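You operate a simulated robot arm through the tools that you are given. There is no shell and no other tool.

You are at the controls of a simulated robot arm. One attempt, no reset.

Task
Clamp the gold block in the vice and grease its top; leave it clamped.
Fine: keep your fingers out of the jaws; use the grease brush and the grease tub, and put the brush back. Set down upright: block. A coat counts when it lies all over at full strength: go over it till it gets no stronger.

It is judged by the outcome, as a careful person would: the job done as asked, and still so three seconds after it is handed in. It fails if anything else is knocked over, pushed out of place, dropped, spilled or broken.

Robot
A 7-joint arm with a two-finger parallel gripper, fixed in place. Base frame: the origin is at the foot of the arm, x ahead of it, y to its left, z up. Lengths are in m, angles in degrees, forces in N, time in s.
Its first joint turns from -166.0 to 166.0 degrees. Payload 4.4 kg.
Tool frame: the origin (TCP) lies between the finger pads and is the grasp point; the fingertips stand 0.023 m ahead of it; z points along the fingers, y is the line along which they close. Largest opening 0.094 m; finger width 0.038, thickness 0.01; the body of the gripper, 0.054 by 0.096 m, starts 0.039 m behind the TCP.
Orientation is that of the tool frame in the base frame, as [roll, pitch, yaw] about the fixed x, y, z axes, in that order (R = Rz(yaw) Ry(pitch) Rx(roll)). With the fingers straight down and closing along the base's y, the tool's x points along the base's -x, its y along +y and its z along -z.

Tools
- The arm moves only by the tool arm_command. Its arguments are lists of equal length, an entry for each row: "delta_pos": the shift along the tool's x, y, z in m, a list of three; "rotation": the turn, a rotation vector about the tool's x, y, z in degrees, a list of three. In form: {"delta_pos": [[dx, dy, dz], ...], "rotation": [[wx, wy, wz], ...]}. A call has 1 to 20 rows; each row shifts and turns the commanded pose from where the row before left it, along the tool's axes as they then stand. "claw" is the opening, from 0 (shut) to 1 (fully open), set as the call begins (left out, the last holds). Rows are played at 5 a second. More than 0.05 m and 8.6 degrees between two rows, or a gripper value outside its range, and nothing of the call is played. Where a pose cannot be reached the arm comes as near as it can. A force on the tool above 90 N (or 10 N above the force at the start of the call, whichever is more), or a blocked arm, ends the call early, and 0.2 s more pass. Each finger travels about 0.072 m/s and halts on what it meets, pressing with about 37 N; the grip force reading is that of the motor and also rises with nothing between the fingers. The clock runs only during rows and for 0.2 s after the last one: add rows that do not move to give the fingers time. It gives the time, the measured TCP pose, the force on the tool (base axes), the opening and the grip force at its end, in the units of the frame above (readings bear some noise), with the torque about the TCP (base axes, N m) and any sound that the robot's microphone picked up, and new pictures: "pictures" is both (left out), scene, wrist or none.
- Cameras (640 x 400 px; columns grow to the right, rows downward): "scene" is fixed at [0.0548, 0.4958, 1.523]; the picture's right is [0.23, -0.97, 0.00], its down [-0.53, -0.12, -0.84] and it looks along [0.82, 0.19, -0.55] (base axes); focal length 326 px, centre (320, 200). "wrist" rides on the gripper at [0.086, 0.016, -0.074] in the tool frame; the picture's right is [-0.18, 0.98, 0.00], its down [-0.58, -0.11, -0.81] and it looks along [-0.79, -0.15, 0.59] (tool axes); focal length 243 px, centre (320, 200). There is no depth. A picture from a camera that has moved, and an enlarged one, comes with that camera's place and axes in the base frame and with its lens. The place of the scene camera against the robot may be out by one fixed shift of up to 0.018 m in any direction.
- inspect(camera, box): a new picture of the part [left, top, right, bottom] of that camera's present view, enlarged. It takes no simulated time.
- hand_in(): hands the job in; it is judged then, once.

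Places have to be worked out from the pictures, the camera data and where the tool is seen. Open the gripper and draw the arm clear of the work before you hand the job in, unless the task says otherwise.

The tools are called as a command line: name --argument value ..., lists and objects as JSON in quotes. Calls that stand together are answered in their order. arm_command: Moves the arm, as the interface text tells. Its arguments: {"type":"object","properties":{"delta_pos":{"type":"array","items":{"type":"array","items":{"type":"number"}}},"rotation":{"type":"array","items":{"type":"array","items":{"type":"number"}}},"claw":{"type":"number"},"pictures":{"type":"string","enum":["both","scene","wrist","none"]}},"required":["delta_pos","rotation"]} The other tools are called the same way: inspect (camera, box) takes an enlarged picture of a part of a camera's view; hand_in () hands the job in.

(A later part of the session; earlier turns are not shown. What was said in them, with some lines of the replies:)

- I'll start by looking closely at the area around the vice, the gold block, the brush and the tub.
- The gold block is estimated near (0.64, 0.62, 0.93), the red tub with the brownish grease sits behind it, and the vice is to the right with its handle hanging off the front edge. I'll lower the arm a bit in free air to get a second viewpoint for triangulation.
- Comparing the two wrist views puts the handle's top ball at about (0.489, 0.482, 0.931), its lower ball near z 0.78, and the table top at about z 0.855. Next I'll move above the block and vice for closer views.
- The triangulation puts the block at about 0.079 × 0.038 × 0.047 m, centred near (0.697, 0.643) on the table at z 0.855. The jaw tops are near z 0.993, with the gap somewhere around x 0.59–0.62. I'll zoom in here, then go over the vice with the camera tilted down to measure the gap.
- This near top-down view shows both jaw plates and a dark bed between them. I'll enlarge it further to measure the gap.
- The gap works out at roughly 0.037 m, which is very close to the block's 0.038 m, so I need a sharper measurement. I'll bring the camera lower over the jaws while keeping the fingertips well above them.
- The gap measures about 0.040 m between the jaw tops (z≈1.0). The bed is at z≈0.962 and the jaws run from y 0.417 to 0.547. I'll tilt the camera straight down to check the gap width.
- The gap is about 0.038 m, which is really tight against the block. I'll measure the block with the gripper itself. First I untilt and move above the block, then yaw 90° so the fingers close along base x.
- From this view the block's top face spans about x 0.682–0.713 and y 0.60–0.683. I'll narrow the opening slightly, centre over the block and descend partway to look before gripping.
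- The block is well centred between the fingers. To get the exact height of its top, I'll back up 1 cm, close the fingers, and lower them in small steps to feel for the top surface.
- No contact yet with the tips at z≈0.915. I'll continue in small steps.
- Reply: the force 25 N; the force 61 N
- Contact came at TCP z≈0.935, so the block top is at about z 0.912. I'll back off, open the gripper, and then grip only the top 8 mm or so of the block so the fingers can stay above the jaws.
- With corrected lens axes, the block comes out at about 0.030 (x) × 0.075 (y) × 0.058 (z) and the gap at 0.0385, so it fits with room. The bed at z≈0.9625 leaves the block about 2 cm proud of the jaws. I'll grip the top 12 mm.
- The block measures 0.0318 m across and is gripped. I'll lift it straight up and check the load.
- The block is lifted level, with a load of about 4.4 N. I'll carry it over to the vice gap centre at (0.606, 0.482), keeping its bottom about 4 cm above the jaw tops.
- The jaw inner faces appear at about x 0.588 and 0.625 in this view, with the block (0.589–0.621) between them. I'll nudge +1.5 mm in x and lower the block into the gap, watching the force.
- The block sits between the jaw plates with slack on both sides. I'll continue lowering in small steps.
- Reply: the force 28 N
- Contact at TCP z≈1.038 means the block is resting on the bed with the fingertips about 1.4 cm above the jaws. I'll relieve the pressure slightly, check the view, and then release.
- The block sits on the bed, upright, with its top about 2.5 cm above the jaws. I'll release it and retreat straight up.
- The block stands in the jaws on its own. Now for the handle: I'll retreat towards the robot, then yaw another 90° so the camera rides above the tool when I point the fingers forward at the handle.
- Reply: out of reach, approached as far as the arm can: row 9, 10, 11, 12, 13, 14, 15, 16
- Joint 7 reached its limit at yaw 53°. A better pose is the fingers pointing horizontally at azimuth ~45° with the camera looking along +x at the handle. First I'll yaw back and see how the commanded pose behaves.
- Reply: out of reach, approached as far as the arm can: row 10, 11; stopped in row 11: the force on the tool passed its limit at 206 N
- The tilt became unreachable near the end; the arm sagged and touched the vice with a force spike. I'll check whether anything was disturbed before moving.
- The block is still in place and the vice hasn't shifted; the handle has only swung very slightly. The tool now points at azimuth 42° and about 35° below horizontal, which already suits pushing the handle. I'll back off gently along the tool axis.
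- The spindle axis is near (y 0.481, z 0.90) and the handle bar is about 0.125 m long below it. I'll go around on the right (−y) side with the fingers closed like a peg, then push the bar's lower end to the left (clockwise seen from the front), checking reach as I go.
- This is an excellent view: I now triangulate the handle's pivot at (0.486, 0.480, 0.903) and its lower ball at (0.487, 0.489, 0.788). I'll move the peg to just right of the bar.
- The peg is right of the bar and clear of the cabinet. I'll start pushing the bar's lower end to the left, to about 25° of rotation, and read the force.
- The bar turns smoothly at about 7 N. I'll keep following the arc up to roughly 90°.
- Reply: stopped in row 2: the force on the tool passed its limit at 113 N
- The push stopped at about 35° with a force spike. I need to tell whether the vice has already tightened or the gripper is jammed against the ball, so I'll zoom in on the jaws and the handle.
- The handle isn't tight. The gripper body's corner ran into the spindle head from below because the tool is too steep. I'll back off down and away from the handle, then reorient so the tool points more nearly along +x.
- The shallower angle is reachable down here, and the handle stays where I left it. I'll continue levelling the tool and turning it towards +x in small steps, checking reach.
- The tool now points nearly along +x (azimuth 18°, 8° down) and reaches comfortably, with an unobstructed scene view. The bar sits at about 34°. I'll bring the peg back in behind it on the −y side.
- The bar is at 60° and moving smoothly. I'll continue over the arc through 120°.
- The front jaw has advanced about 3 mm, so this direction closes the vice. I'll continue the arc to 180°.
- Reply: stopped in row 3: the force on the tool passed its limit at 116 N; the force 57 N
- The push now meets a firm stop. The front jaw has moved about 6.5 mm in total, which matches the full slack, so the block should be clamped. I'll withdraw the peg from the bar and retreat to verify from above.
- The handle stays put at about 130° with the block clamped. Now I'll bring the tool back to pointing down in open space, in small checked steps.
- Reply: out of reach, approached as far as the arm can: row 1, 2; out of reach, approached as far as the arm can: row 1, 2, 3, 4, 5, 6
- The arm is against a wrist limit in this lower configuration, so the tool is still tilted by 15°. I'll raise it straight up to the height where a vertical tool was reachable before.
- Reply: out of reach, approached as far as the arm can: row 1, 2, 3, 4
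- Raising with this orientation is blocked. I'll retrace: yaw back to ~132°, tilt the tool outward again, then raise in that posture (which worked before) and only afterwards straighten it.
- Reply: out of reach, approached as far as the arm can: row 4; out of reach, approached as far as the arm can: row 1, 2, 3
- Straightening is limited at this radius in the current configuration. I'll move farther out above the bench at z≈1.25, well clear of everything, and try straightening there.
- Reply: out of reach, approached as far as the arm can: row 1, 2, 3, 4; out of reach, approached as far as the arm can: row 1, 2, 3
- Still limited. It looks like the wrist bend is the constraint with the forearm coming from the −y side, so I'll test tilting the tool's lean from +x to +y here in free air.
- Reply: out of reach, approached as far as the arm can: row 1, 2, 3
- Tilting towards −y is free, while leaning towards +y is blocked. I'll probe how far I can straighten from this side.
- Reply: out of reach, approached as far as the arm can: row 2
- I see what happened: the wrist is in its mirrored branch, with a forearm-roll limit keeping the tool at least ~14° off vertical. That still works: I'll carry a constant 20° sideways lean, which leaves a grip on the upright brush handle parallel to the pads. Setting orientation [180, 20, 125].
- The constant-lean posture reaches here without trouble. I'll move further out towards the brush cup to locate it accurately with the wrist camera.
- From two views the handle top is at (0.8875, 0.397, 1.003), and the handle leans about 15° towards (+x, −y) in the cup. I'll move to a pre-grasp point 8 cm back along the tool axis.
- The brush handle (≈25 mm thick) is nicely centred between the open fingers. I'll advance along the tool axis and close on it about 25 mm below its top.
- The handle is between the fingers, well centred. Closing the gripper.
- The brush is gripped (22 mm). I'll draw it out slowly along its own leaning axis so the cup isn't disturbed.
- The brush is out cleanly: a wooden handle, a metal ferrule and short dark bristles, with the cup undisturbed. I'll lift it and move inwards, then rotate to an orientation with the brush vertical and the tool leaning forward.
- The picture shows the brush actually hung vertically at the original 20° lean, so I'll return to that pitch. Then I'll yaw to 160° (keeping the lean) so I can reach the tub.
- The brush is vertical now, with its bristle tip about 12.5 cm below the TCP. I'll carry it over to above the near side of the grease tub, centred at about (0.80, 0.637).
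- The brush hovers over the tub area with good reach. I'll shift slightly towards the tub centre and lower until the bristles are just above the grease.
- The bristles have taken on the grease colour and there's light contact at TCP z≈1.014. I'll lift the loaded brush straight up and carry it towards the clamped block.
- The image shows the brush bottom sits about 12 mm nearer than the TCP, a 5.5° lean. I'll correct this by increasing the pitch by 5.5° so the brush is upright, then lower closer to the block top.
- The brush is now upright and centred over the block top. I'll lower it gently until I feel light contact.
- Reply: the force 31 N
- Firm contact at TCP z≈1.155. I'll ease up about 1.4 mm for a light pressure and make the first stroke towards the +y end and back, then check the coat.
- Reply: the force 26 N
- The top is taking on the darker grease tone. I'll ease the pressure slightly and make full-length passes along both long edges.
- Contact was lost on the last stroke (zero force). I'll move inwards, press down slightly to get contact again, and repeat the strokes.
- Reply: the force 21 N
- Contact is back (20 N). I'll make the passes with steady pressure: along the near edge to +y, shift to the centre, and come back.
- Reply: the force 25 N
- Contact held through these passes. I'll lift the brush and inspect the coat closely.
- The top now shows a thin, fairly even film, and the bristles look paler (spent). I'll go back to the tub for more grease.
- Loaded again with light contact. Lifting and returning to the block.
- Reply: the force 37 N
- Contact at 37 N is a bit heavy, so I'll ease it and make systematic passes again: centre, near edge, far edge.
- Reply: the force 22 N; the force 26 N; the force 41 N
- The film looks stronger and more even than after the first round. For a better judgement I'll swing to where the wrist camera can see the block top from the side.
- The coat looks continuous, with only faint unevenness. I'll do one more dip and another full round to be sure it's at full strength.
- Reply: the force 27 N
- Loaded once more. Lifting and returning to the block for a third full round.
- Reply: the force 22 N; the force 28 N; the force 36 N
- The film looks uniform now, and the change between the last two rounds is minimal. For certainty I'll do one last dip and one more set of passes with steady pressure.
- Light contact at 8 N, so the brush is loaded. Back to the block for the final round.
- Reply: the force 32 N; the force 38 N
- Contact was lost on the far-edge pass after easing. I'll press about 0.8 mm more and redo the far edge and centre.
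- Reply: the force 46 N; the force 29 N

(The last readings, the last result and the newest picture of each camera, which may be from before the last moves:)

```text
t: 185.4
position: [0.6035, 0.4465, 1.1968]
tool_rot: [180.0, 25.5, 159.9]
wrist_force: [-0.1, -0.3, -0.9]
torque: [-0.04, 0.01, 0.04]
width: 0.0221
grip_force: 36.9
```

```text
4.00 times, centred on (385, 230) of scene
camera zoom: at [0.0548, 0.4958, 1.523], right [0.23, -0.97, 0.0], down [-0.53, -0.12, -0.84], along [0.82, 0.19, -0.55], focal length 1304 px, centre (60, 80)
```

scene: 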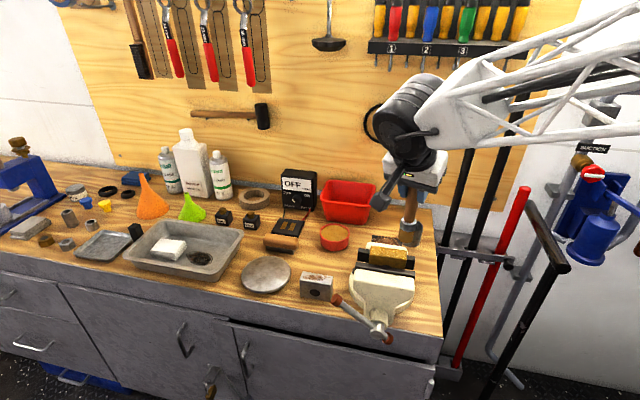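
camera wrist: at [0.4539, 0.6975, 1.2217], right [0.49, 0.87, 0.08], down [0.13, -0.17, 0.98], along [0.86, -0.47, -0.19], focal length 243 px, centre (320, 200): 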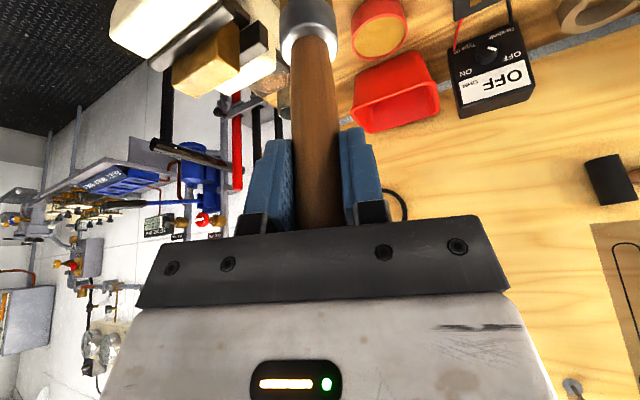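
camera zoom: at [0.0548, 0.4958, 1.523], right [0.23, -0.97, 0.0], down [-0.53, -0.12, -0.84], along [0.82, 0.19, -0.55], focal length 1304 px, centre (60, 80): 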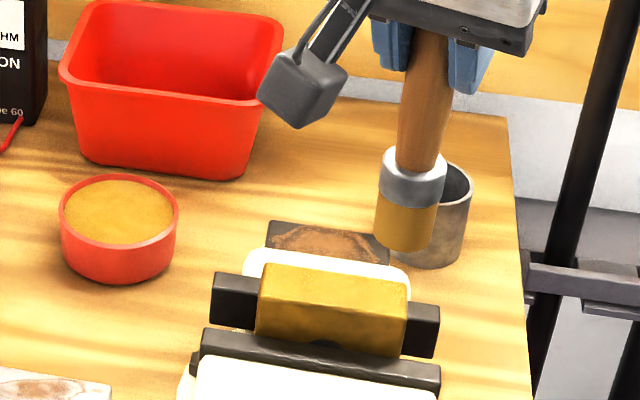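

The coat looks the same as after the previous round, so it's no longer getting stronger. Now I'll return the brush: moving to above its cup at about (0.878, 0.405).

arm_command --delta_pos '[[-0.0376, 0.0091, 0.0266], [-0.0376, 0.0091, 0.0266], [-0.0376, 0.0092, 0.0266], [-0.0376, 0.0092, 0.0266], [-0.0376, 0.0092, 0.0265], [-0.0375, 0.0091, 0.0265], [0, 0, 0]]' --rotation '[[0, 0, 0], [0, 0, 0], [0, 0, 0], [0, 0, 0], [0, 0, 0], [0, 0, 0], [0, 0, 0]]' --pictures "both"

inspect --camera "scene" --box '[360, 150, 460, 270]'

inspect --camera "wrist" --box '[220, 0, 440, 230]'

```text
t: 187.0
position: [0.8815, 0.4031, 1.1531]
tool_rot: [179.8, 25.5, 159.9]
wrist_force: [1.1, -0.3, -0.5]
torque: [-0.02, 0.01, 0.02]
width: 0.0222
grip_force: 36.7
camera wrist: at [0.7836, 0.4578, 1.1819], right [0.49, 0.87, 0.08], down [0.13, -0.17, 0.98], along [0.86, -0.47, -0.19], focal length 243 px, centre (320, 200)
```

scene: 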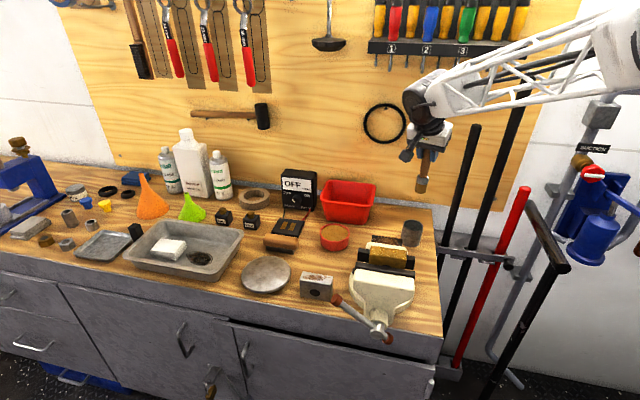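
wrist: 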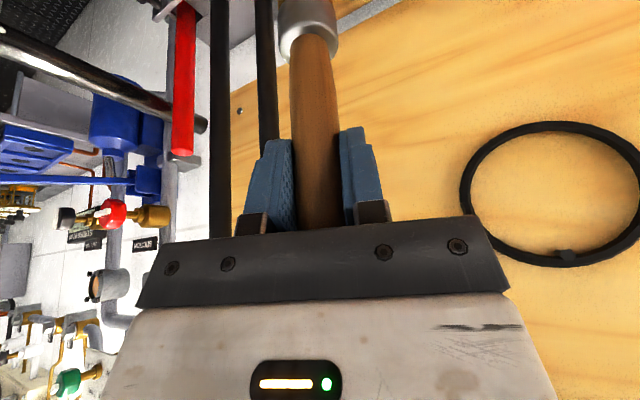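

```text
3.33 times, centred on (410, 210) of scene
camera zoom: at [0.0548, 0.4958, 1.523], right [0.23, -0.97, 0.0], down [-0.53, -0.12, -0.84], along [0.82, 0.19, -0.55], focal length 1087 px, centre (20, 167)
```

zoom: 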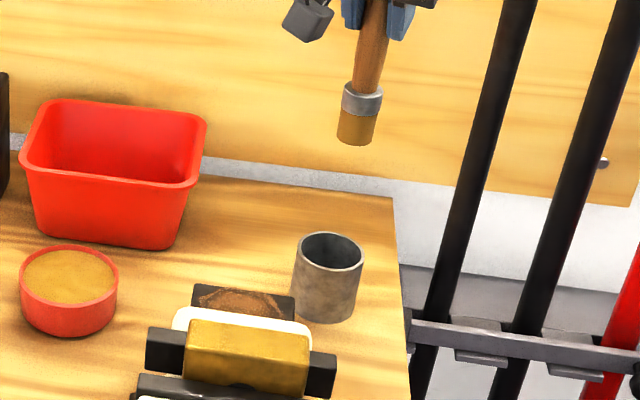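

```text
1.74 times, centred on (330, 115) of wrist
camera zoom: at [0.7836, 0.4578, 1.1819], right [0.49, 0.87, 0.08], down [0.13, -0.17, 0.98], along [0.86, -0.47, -0.19], focal length 422 px, centre (303, 348)
```

zoom: 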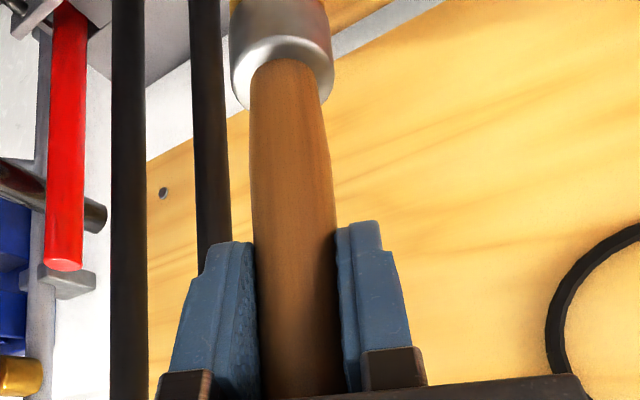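

The brush is well aligned above the cup. I'll lower until the bristles are just above the rim and check.

arm_command --delta_pos '[[0.0219, -0.0003, 0.0438], [0.0219, -0.0003, 0.0438], [0, 0, 0]]' --rotation '[[0, 0, 0], [0, 0, 0], [0, 0, 0]]' --pictures "both"

inspect --camera "scene" --box '[370, 180, 450, 260]'

inspect --camera "wrist" --box '[220, 0, 440, 130]'

```text
t: 187.8
position: [0.879, 0.4058, 1.053]
tool_rot: [179.8, 25.5, 159.9]
wrist_force: [-0.9, -1.3, -0.7]
torque: [0.02, -0.02, 0.0]
width: 0.0225
grip_force: 37.0
camera wrist: at [0.7803, 0.4597, 1.0825], right [0.49, 0.87, 0.08], down [0.13, -0.17, 0.98], along [0.86, -0.47, -0.19], focal length 243 px, centre (320, 200)
```

scene: 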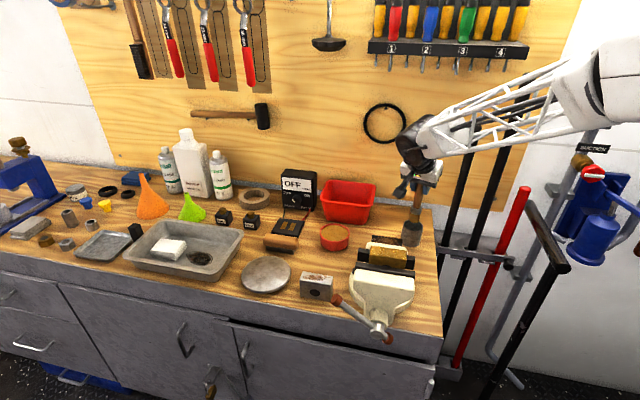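
wrist: 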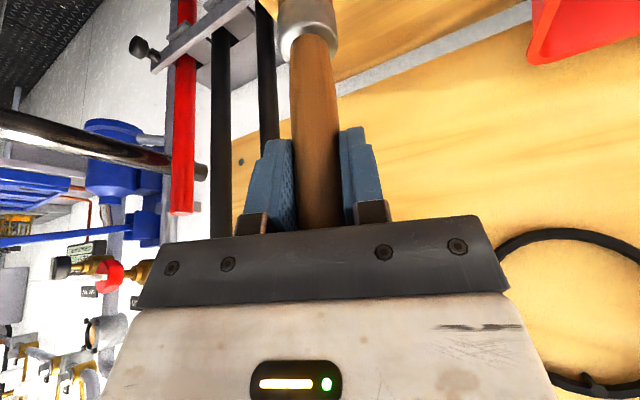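

```text
5.00 times, centred on (410, 220) of scene
camera zoom: at [0.0548, 0.4958, 1.523], right [0.23, -0.97, 0.0], down [-0.53, -0.12, -0.84], along [0.82, 0.19, -0.55], focal length 1630 px, centre (-130, 100)
```

zoom: 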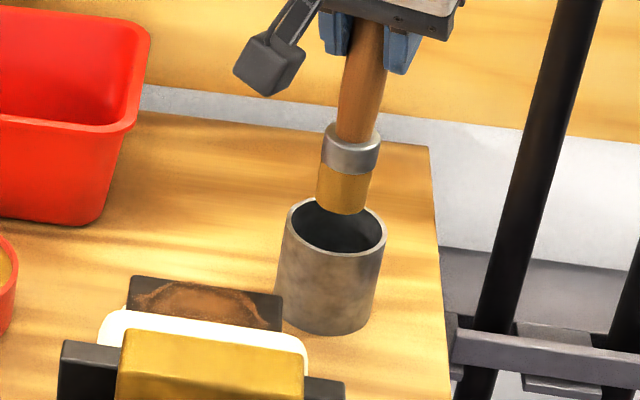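

```text
2.91 times, centred on (330, 65) of wrist
camera zoom: at [0.7803, 0.4597, 1.0825], right [0.49, 0.87, 0.08], down [0.13, -0.17, 0.98], along [0.86, -0.47, -0.19], focal length 706 px, centre (291, 593)
```

zoom: 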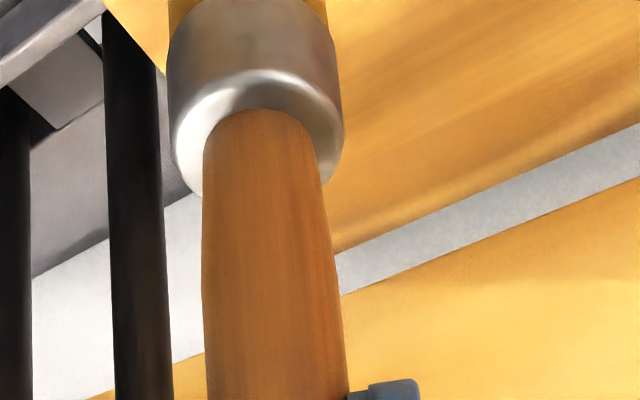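

The bristles line up with the cup opening. I'll lower the brush into the cup gently.

arm_command --delta_pos '[[0.0065, 0, 0.0135], [0.0065, 0, 0.0135], [0.0065, 0, 0.0135], [0, 0, 0]]' --rotation '[[0, 0, 0], [0, 0, 0], [0, 0, 0], [0, 0, 0]]' --pictures "none"

inspect --camera "scene" --box '[370, 180, 450, 260]'

```text
t: 188.8
position: [0.8783, 0.4047, 1.0081]
tool_rot: [179.7, 25.5, 159.9]
wrist_force: [0.7, -0.2, -0.4]
torque: [0.01, 0.02, -0.04]
width: 0.0225
grip_force: 36.8
```

```text
5.00 times, centred on (410, 220) of scene
camera zoom: at [0.0548, 0.4958, 1.523], right [0.23, -0.97, 0.0], down [-0.53, -0.12, -0.84], along [0.82, 0.19, -0.55], focal length 1630 px, centre (-130, 100)
```

zoom: 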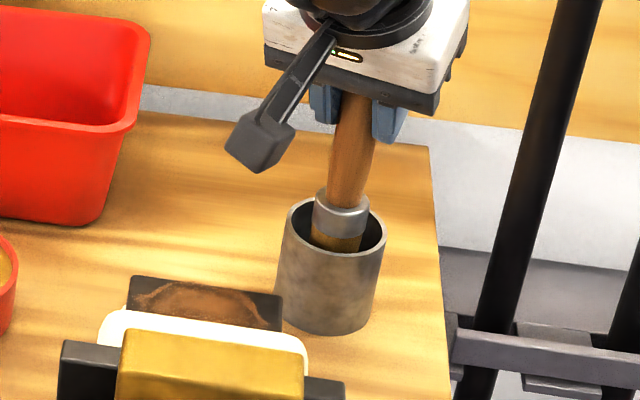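

arm_command --delta_pos '[[0.0043, 0, 0.009], [0.0043, 0, 0.009], [0, 0, 0]]' --rotation '[[0, 0, 0], [0, 0, 0], [0, 0, 0]]' --pictures "none"

arm_command --delta_pos '[[0.0013, 0, 0.0027], [0.0013, 0, 0.0027], [0, 0, 0]]' --rotation '[[0, 0, 0], [0, 0, 0], [0, 0, 0]]' --pictures "none"

inspect --camera "scene" --box '[370, 180, 450, 260]'

```text
t: 189.6
position: [0.8778, 0.4037, 0.9874]
tool_rot: [179.9, 25.5, 160.0]
wrist_force: [-0.7, -0.3, -0.1]
torque: [0.02, 0.02, 0.0]
width: 0.0226
grip_force: 37.3
```

```text
t: 190.4
position: [0.8768, 0.4025, 0.9822]
tool_rot: [179.9, 25.6, 159.9]
wrist_force: [0.1, -0.8, -0.9]
torque: [0.04, 0.05, 0.01]
width: 0.0224
grip_force: 36.8
```

```text
5.00 times, centred on (410, 220) of scene
camera zoom: at [0.0548, 0.4958, 1.523], right [0.23, -0.97, 0.0], down [-0.53, -0.12, -0.84], along [0.82, 0.19, -0.55], focal length 1630 px, centre (-130, 100)
```

zoom: 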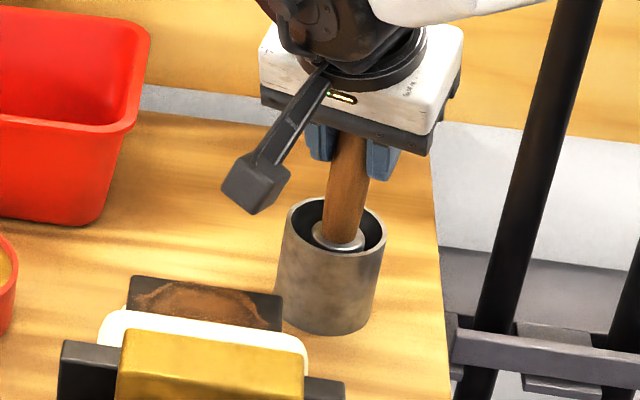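

arm_command --delta_pos '[[0.0009, 0, 0.0018], [0.0009, 0, 0.0018], [0, 0, 0]]' --rotation '[[0, 0, 0], [0, 0, 0], [0, 0, 0]]' --pictures "none"

arm_command --delta_pos '[[0.0006, 0, 0.0014], [0, 0, 0]]' --rotation '[[0, 0, 0], [0, 0, 0]]' --pictures "none"

```text
t: 191.2
position: [0.8784, 0.4032, 0.9785]
tool_rot: [179.9, 25.5, 159.9]
wrist_force: [0.6, 0.5, -0.7]
torque: [-0.02, 0.02, 0.02]
width: 0.0225
grip_force: 36.8
```

```text
t: 191.8
position: [0.8778, 0.4037, 0.9769]
tool_rot: [179.8, 25.5, 159.9]
wrist_force: [-0.1, 0.4, 0.1]
torque: [0.0, 0.0, 0.01]
width: 0.0224
grip_force: 37.1
```

arm_command --delta_pos '[[0.0006, 0, 0.0014], [0, 0, 0]]' --rotation '[[0, 0, 0], [0, 0, 0]]' --pictures "none"

arm_command --delta_pos '[[0.0006, 0, 0.0014], [0, 0, 0]]' --rotation '[[0, 0, 0], [0, 0, 0]]' --pictures "none"

inspect --camera "scene" --box '[370, 180, 450, 260]'

```text
t: 192.4
position: [0.8774, 0.405, 0.9762]
tool_rot: [179.7, 25.4, 159.9]
wrist_force: [-0.5, -0.3, -0.3]
torque: [0.03, -0.01, 0.0]
width: 0.0223
grip_force: 37.1
```

```text
t: 193.0
position: [0.8796, 0.405, 0.975]
tool_rot: [179.8, 25.5, 160.0]
wrist_force: [-2.8, -0.2, 11.7]
torque: [-0.01, 0.27, 0.05]
width: 0.0222
grip_force: 36.6
```

```text
5.00 times, centred on (410, 220) of scene
camera zoom: at [0.0548, 0.4958, 1.523], right [0.23, -0.97, 0.0], down [-0.53, -0.12, -0.84], along [0.82, 0.19, -0.55], focal length 1630 px, centre (-130, 100)
```

zoom: 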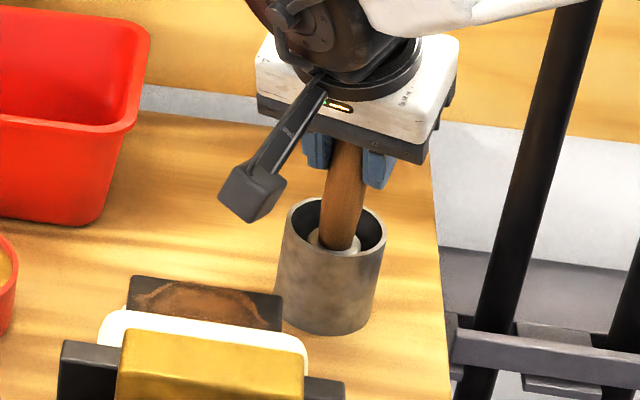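

The brush touches the cup floor (12 N). I'll ease the pressure and open the fingers.

arm_command --delta_pos '[[-0.0003, 0, -0.0007], [0, 0, 0]]' --rotation '[[0, 0, 0], [0, 0, 0]]' --pictures "none"

arm_command --delta_pos '[[0, 0, 0], [0, 0, 0], [0, 0, 0], [0, 0, 0]]' --rotation '[[0, 0, 0], [0, 0, 0], [0, 0, 0], [0, 0, 0]]' --claw 0.6 --pictures "both"

inspect --camera "scene" --box '[370, 180, 450, 260]'

inspect --camera "wrist" --box '[200, 0, 440, 230]'

```text
t: 193.6
position: [0.8784, 0.4049, 0.9757]
tool_rot: [179.8, 25.6, 159.9]
wrist_force: [3.8, 0.7, 9.5]
torque: [-0.06, -0.33, 0.03]
width: 0.0221
grip_force: 37.0
```

```text
t: 194.6
position: [0.8788, 0.4042, 0.9757]
tool_rot: [179.9, 25.4, 159.9]
wrist_force: [-1.0, -0.6, 11.6]
torque: [0.01, 0.09, 0.0]
width: 0.0564
grip_force: 0.0
camera wrist: at [0.7793, 0.458, 1.004], right [0.49, 0.87, 0.08], down [0.13, -0.17, 0.98], along [0.86, -0.47, -0.19], focal length 243 px, centre (320, 200)
```

scene: 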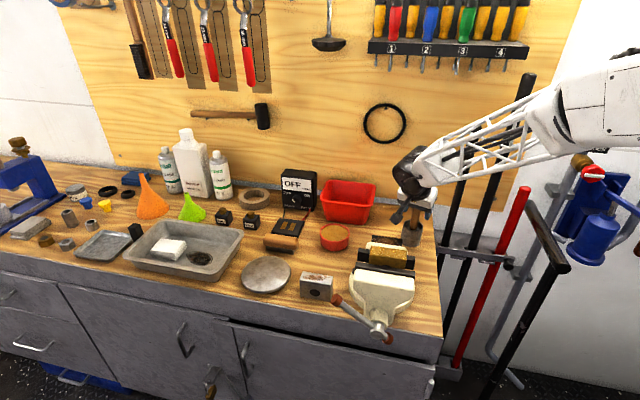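
wrist: 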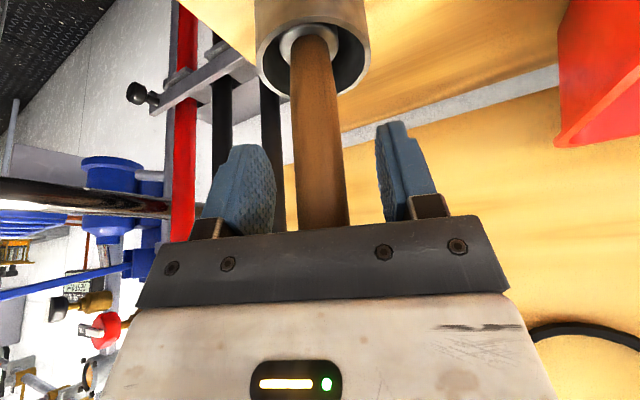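

```text
5.00 times, centred on (410, 220) of scene
camera zoom: at [0.0548, 0.4958, 1.523], right [0.23, -0.97, 0.0], down [-0.53, -0.12, -0.84], along [0.82, 0.19, -0.55], focal length 1630 px, centre (-130, 100)
```

zoom: 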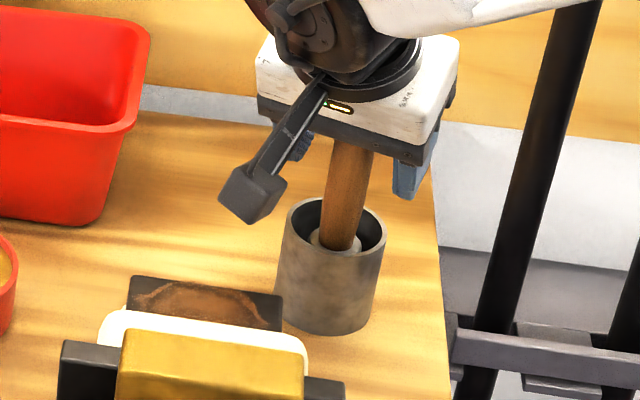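

```text
1.74 times, centred on (320, 115) of wrist
camera zoom: at [0.7793, 0.458, 1.004], right [0.49, 0.87, 0.08], down [0.13, -0.17, 0.98], along [0.86, -0.47, -0.19], focal length 422 px, centre (320, 348)
```

zoom: 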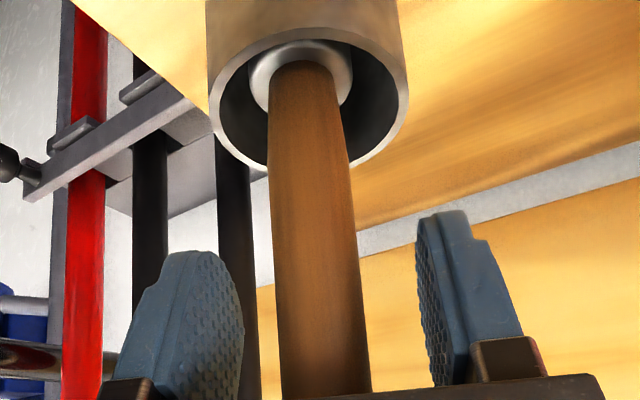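

The fingers are open, but the reading shows the handle end just touching the palm. I'll rise straight up slowly to separate without dragging the brush.

arm_command --delta_pos '[[-0.0009, 0, -0.0018], [-0.0022, 0, -0.0045], [-0.0043, 0, -0.009], [-0.0086, 0, -0.018], [-0.0129, 0, -0.0271], [-0.0172, 0, -0.0361], [0, 0, 0]]' --rotation '[[0, 0, 0], [0, 0, 0], [0, 0, 0], [0, 0, 0], [0, 0, 0], [0, 0, 0], [0, 0, 0]]' --pictures "both"

inspect --camera "scene" --box '[360, 160, 460, 260]'

```text
t: 196.2
position: [0.8779, 0.4025, 1.0851]
tool_rot: [179.9, 25.5, 159.9]
wrist_force: [0.0, 0.3, 0.9]
torque: [0.0, 0.0, 0.0]
width: 0.0565
grip_force: 0.1
camera wrist: at [0.7793, 0.4567, 1.113], right [0.49, 0.87, 0.08], down [0.13, -0.17, 0.98], along [0.86, -0.47, -0.19], focal length 243 px, centre (320, 200)
```

scene: 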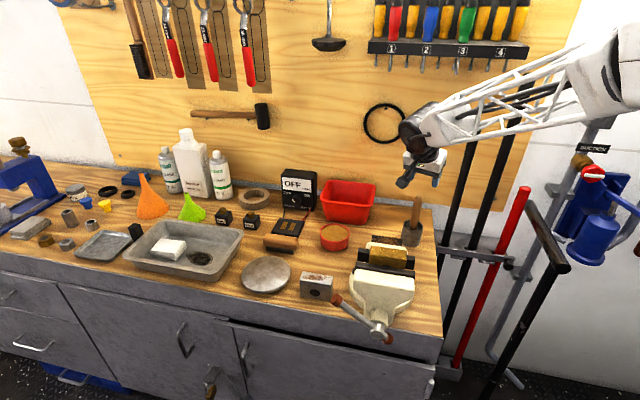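
wrist: 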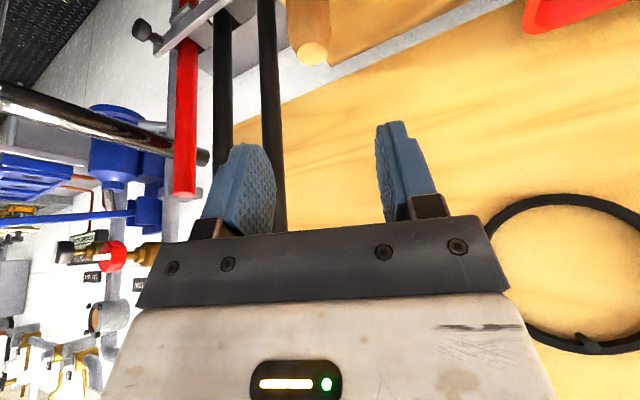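

```text
4.00 times, centred on (410, 210) of scene
camera zoom: at [0.0548, 0.4958, 1.523], right [0.23, -0.97, 0.0], down [-0.53, -0.12, -0.84], along [0.82, 0.19, -0.55], focal length 1304 px, centre (-40, 160)
```

zoom: 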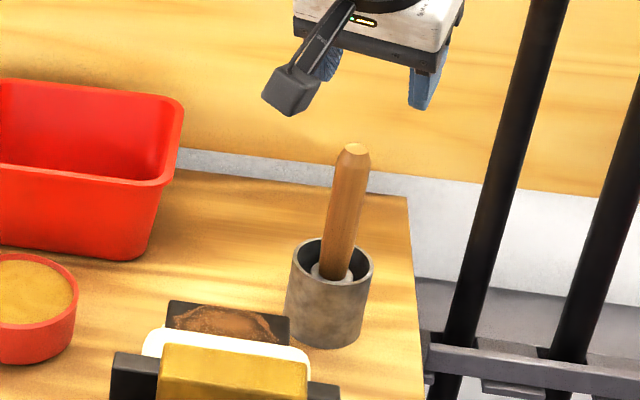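

The brush stands in its cup again. To verify both the clamping and the coat from above, I'll move over near the vice and spin the tool about its own axis so the wrist camera looks down at it.

arm_command --delta_pos '[[0.0214, -0.0089, -0.0357], [0.0214, -0.0089, -0.0357], [0.0214, -0.0089, -0.0357], [0.0214, -0.0089, -0.0357], [0.0213, -0.0088, -0.0356], [0, 0, 0]]' --rotation '[[0, 0, 0], [0, 0, 0], [0, 0, 0], [0, 0, 0], [0, 0, 0], [0, 0, 0]]' --pictures "none"

arm_command --delta_pos '[[0, 0, 0], [0, 0, 0], [0, 0, 0], [0, 0, 0], [0, 0, 0], [0, 0, 0], [0, 0, 0], [0, 0, 0], [0, 0, 0], [0, 0, 0]]' --rotation '[[0, 0, 8], [0, 0, 8], [0, 0, 8], [0, 0, 8], [0, 0, 8], [0, 0, 8], [0, 0, 8], [0, 0, 8], [0, 0, 8], [0, 0, 8]]' --pictures "none"

```text
t: 197.6
position: [0.6986, 0.4188, 1.1922]
tool_rot: [179.9, 25.5, 159.9]
wrist_force: [-0.2, 0.4, 0.1]
torque: [0.01, -0.02, 0.04]
width: 0.0566
grip_force: 0.0
```

```text
t: 199.8
position: [0.7002, 0.4218, 1.1958]
tool_rot: [154.8, 4.1, 78.9]
wrist_force: [1.6, 0.0, 0.9]
torque: [0.0, 0.0, 0.03]
width: 0.0564
grip_force: 0.1
```

arm_command --delta_pos '[[0, 0, 0], [0, 0, 0], [0, 0, 0], [0, 0, 0], [0, 0, 0], [0, 0, 0], [0, 0, 0], [0, 0, 0], [0, 0, 0], [0, 0, 0]]' --rotation '[[0, 0, 8], [0, 0, 8], [0, 0, 8], [0, 0, 8], [0, 0, 8], [0, 0, 8], [0, 0, 8], [0, 0, 8], [0, 0, 8], [0, 0, 8]]' --pictures "both"

inspect --camera "wrist" --box '[200, 0, 440, 200]'

```text
t: 202.0
position: [0.6991, 0.4207, 1.1959]
tool_rot: [170.9, -23.9, 1.7]
wrist_force: [-0.9, 0.0, -0.2]
torque: [0.0, -0.01, 0.01]
width: 0.0561
grip_force: 0.0
camera wrist: at [0.747, 0.4194, 1.2992], right [-0.2, -0.98, 0.07], down [-0.85, 0.21, 0.48], along [-0.48, 0.04, -0.88], focal length 243 px, centre (320, 200)
```

scene: 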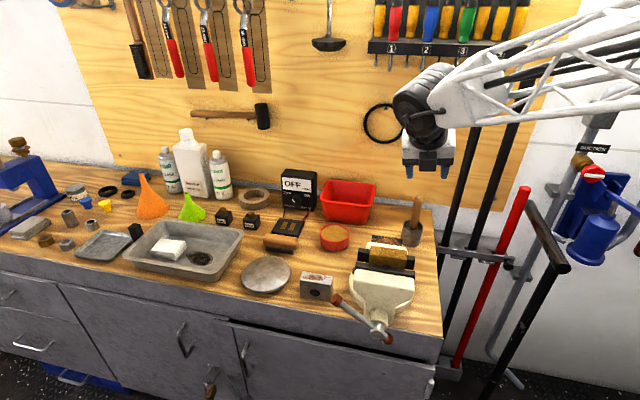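
wrist: 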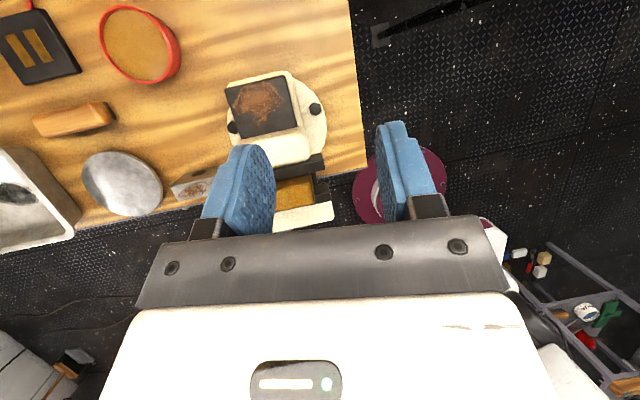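

```text
2.00 times, centred on (320, 100) of wrist
camera zoom: at [0.747, 0.4194, 1.2992], right [-0.2, -0.98, 0.07], down [-0.85, 0.21, 0.48], along [-0.48, 0.04, -0.88], focal length 485 px, centre (320, 400)
```

zoom: 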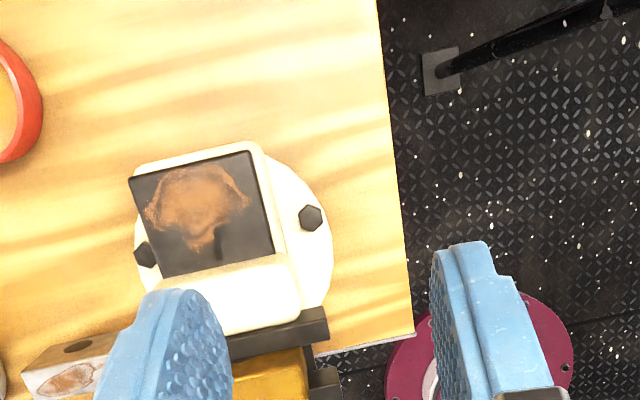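

arm_command --delta_pos '[[-0.0364, -0.0036, -0.0169], [-0.0364, -0.0036, -0.0169], [0, 0, 0]]' --rotation '[[0, 0, 0], [0, 0, 0], [0, 0, 0]]' --pictures "wrist"

inspect --camera "wrist" --box '[220, 30, 420, 180]'

```text
t: 202.8
position: [0.6183, 0.4305, 1.1952]
tool_rot: [170.9, -23.9, 1.8]
wrist_force: [-0.1, -0.1, 0.5]
torque: [-0.03, -0.01, 0.03]
width: 0.0564
grip_force: 0.2
camera wrist: at [0.666, 0.4297, 1.2983], right [-0.2, -0.98, 0.07], down [-0.85, 0.21, 0.48], along [-0.48, 0.04, -0.88], focal length 243 px, centre (320, 200)
```

wrist: 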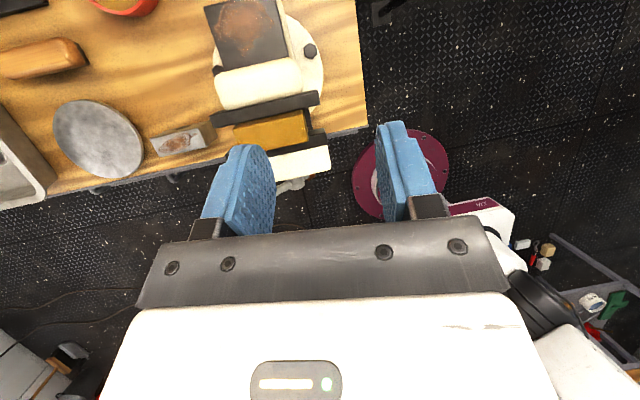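

```text
2.67 times, centred on (320, 105) of wrist
camera zoom: at [0.666, 0.4297, 1.2983], right [-0.2, -0.98, 0.07], down [-0.85, 0.21, 0.48], along [-0.48, 0.04, -0.88], focal length 647 px, centre (320, 453)
```

zoom: 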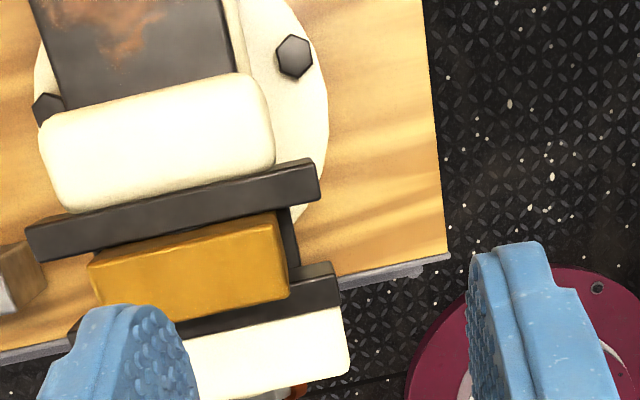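

arm_command --delta_pos '[[-0.0123, -0.0242, 0.0072], [-0.0124, -0.0241, 0.0072], [0, 0, 0]]' --rotation '[[0, 0, 0], [0, 0, 0], [0, 0, 0]]' --pictures "wrist"

inspect --camera "wrist" --box '[240, 70, 400, 190]'

inspect --camera "wrist" --box '[270, 95, 360, 165]'

```text
t: 203.6
position: [0.6033, 0.4772, 1.1645]
tool_rot: [170.9, -24.0, 1.9]
wrist_force: [0.3, -0.2, 0.4]
torque: [0.02, -0.01, -0.01]
width: 0.0563
grip_force: 0.0
camera wrist: at [0.6496, 0.4758, 1.2685], right [-0.2, -0.98, 0.07], down [-0.85, 0.21, 0.48], along [-0.48, 0.04, -0.88], focal length 243 px, centre (320, 200)
```

wrist: 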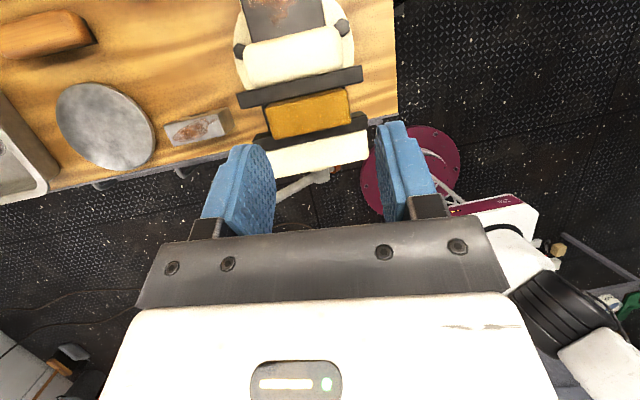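

```text
3.33 times, centred on (320, 130) of wrist
camera zoom: at [0.6496, 0.4758, 1.2685], right [-0.2, -0.98, 0.07], down [-0.85, 0.21, 0.48], along [-0.48, 0.04, -0.88], focal length 809 px, centre (320, 433)
```

zoom: 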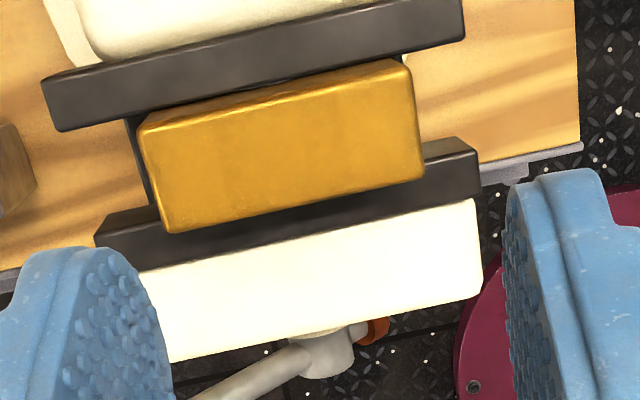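

```text
5.71 times, centred on (315, 130) of wrist
camera zoom: at [0.6496, 0.4758, 1.2685], right [-0.2, -0.98, 0.07], down [-0.85, 0.21, 0.48], along [-0.48, 0.04, -0.88], focal length 1386 px, centre (349, 600)
```

zoom: 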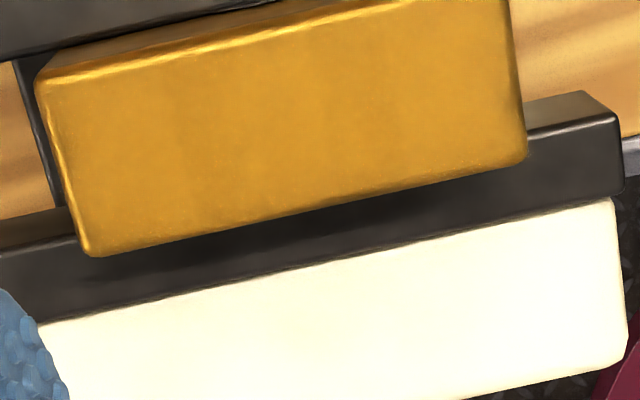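

From above, the grease lies evenly over the whole top, and the measured faces agree: block x ≈0.592–0.625 against jaw faces at 0.592 and 0.624, so it is clamped on both sides. I'll open the gripper fully and draw the arm clear.

arm_command --delta_pos '[[0.0163, 0.0058, -0.0361], [0.0163, 0.0058, -0.0361], [0.0163, 0.0058, -0.0361], [0.0163, 0.0058, -0.0361], [0, 0, 0]]' --rotation '[[0, 0, 0], [0, 0, 0], [0, 0, 0], [0, 0, 0], [0, 0, 0]]' --claw 1 --pictures "both"

inspect --camera "scene" --box '[300, 180, 460, 380]'

inspect --camera "scene" --box '[0, 140, 320, 340]'

```text
t: 204.8
position: [0.6054, 0.4759, 1.3283]
tool_rot: [170.8, -23.9, 1.9]
wrist_force: [-0.5, 0.3, -1.2]
torque: [-0.01, -0.01, 0.0]
width: 0.094
grip_force: 0.1
camera wrist: at [0.6534, 0.4745, 1.4307], right [-0.2, -0.98, 0.07], down [-0.85, 0.21, 0.48], along [-0.48, 0.04, -0.88], focal length 243 px, centre (320, 200)
```

scene: 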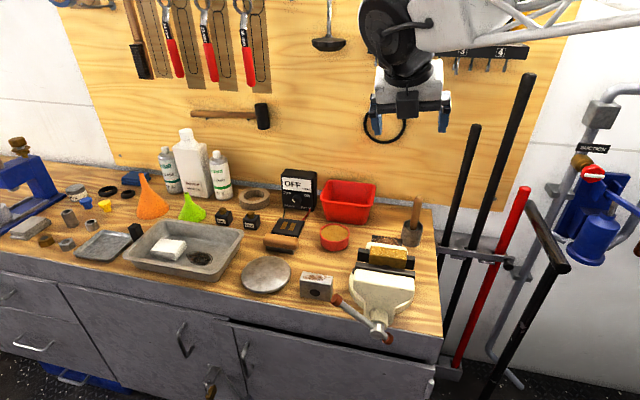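
wrist: 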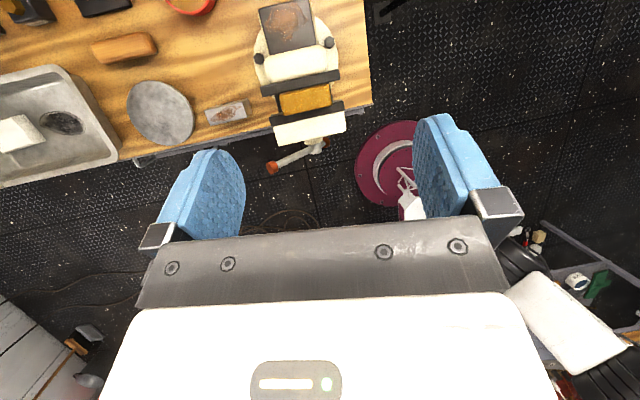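

```text
2.00 times, centred on (380, 280) of scene
camera zoom: at [0.0548, 0.4958, 1.523], right [0.23, -0.97, 0.0], down [-0.53, -0.12, -0.84], along [0.82, 0.19, -0.55], focal length 652 px, centre (200, 40)
```

zoom: 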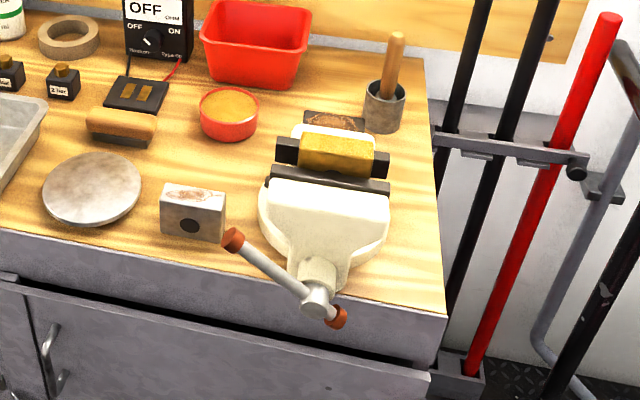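

```text
2.00 times, centred on (160, 240) of scene
camera zoom: at [0.0548, 0.4958, 1.523], right [0.23, -0.97, 0.0], down [-0.53, -0.12, -0.84], along [0.82, 0.19, -0.55], focal length 652 px, centre (640, 120)
```

zoom: 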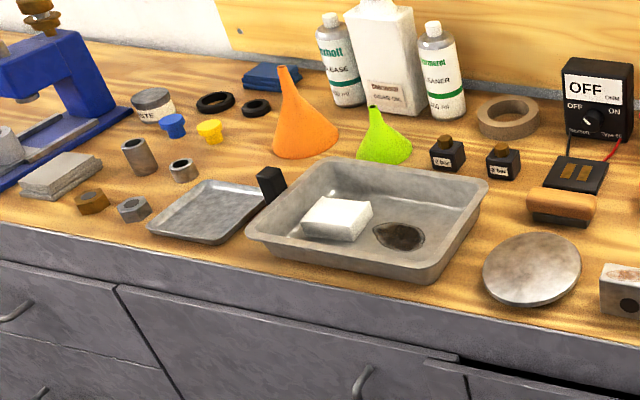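

Everything is in place: the block is clamped and greased, the brush is back in its cup, the tub and other items are unmoved, and the arm is clear with the gripper open. Handing in.

hand_in

```text
The job is handed in.
```

The gold block is clamped upright in the vice with grease all over its top, the brush is back in its cup, and the job is handed in. The result of the judging was not shown to me.

- **Clamping:** The final view from above put the block's faces level with both jaw faces. The handle met a firm stop at over 100 N after the jaw had closed the full slack. My fingers only held the top of the block, about 1.4 cm above the jaws.
- **Greasing:** I loaded the brush four times and went over the whole top each time. The pictures after the third and fourth rounds looked the same, so I stopped there. How strong the coat is was judged from the pictures only; there was no direct reading.
- **Vice knock:** While turning the tool towards the handle, the arm went out of reach, sagged and knocked the vice with a 206 N force spike. The handle swung a few degrees, and nothing else moved or tipped in the pictures.
- **Spindle head:** On the first try at pushing the handle, the gripper body pressed against the spindle head at 113 N. I backed off and changed the angle.
- **Everything else:** The other items on the bench look unmoved in the last pictures. The arm is raised clear with the gripper fully open.
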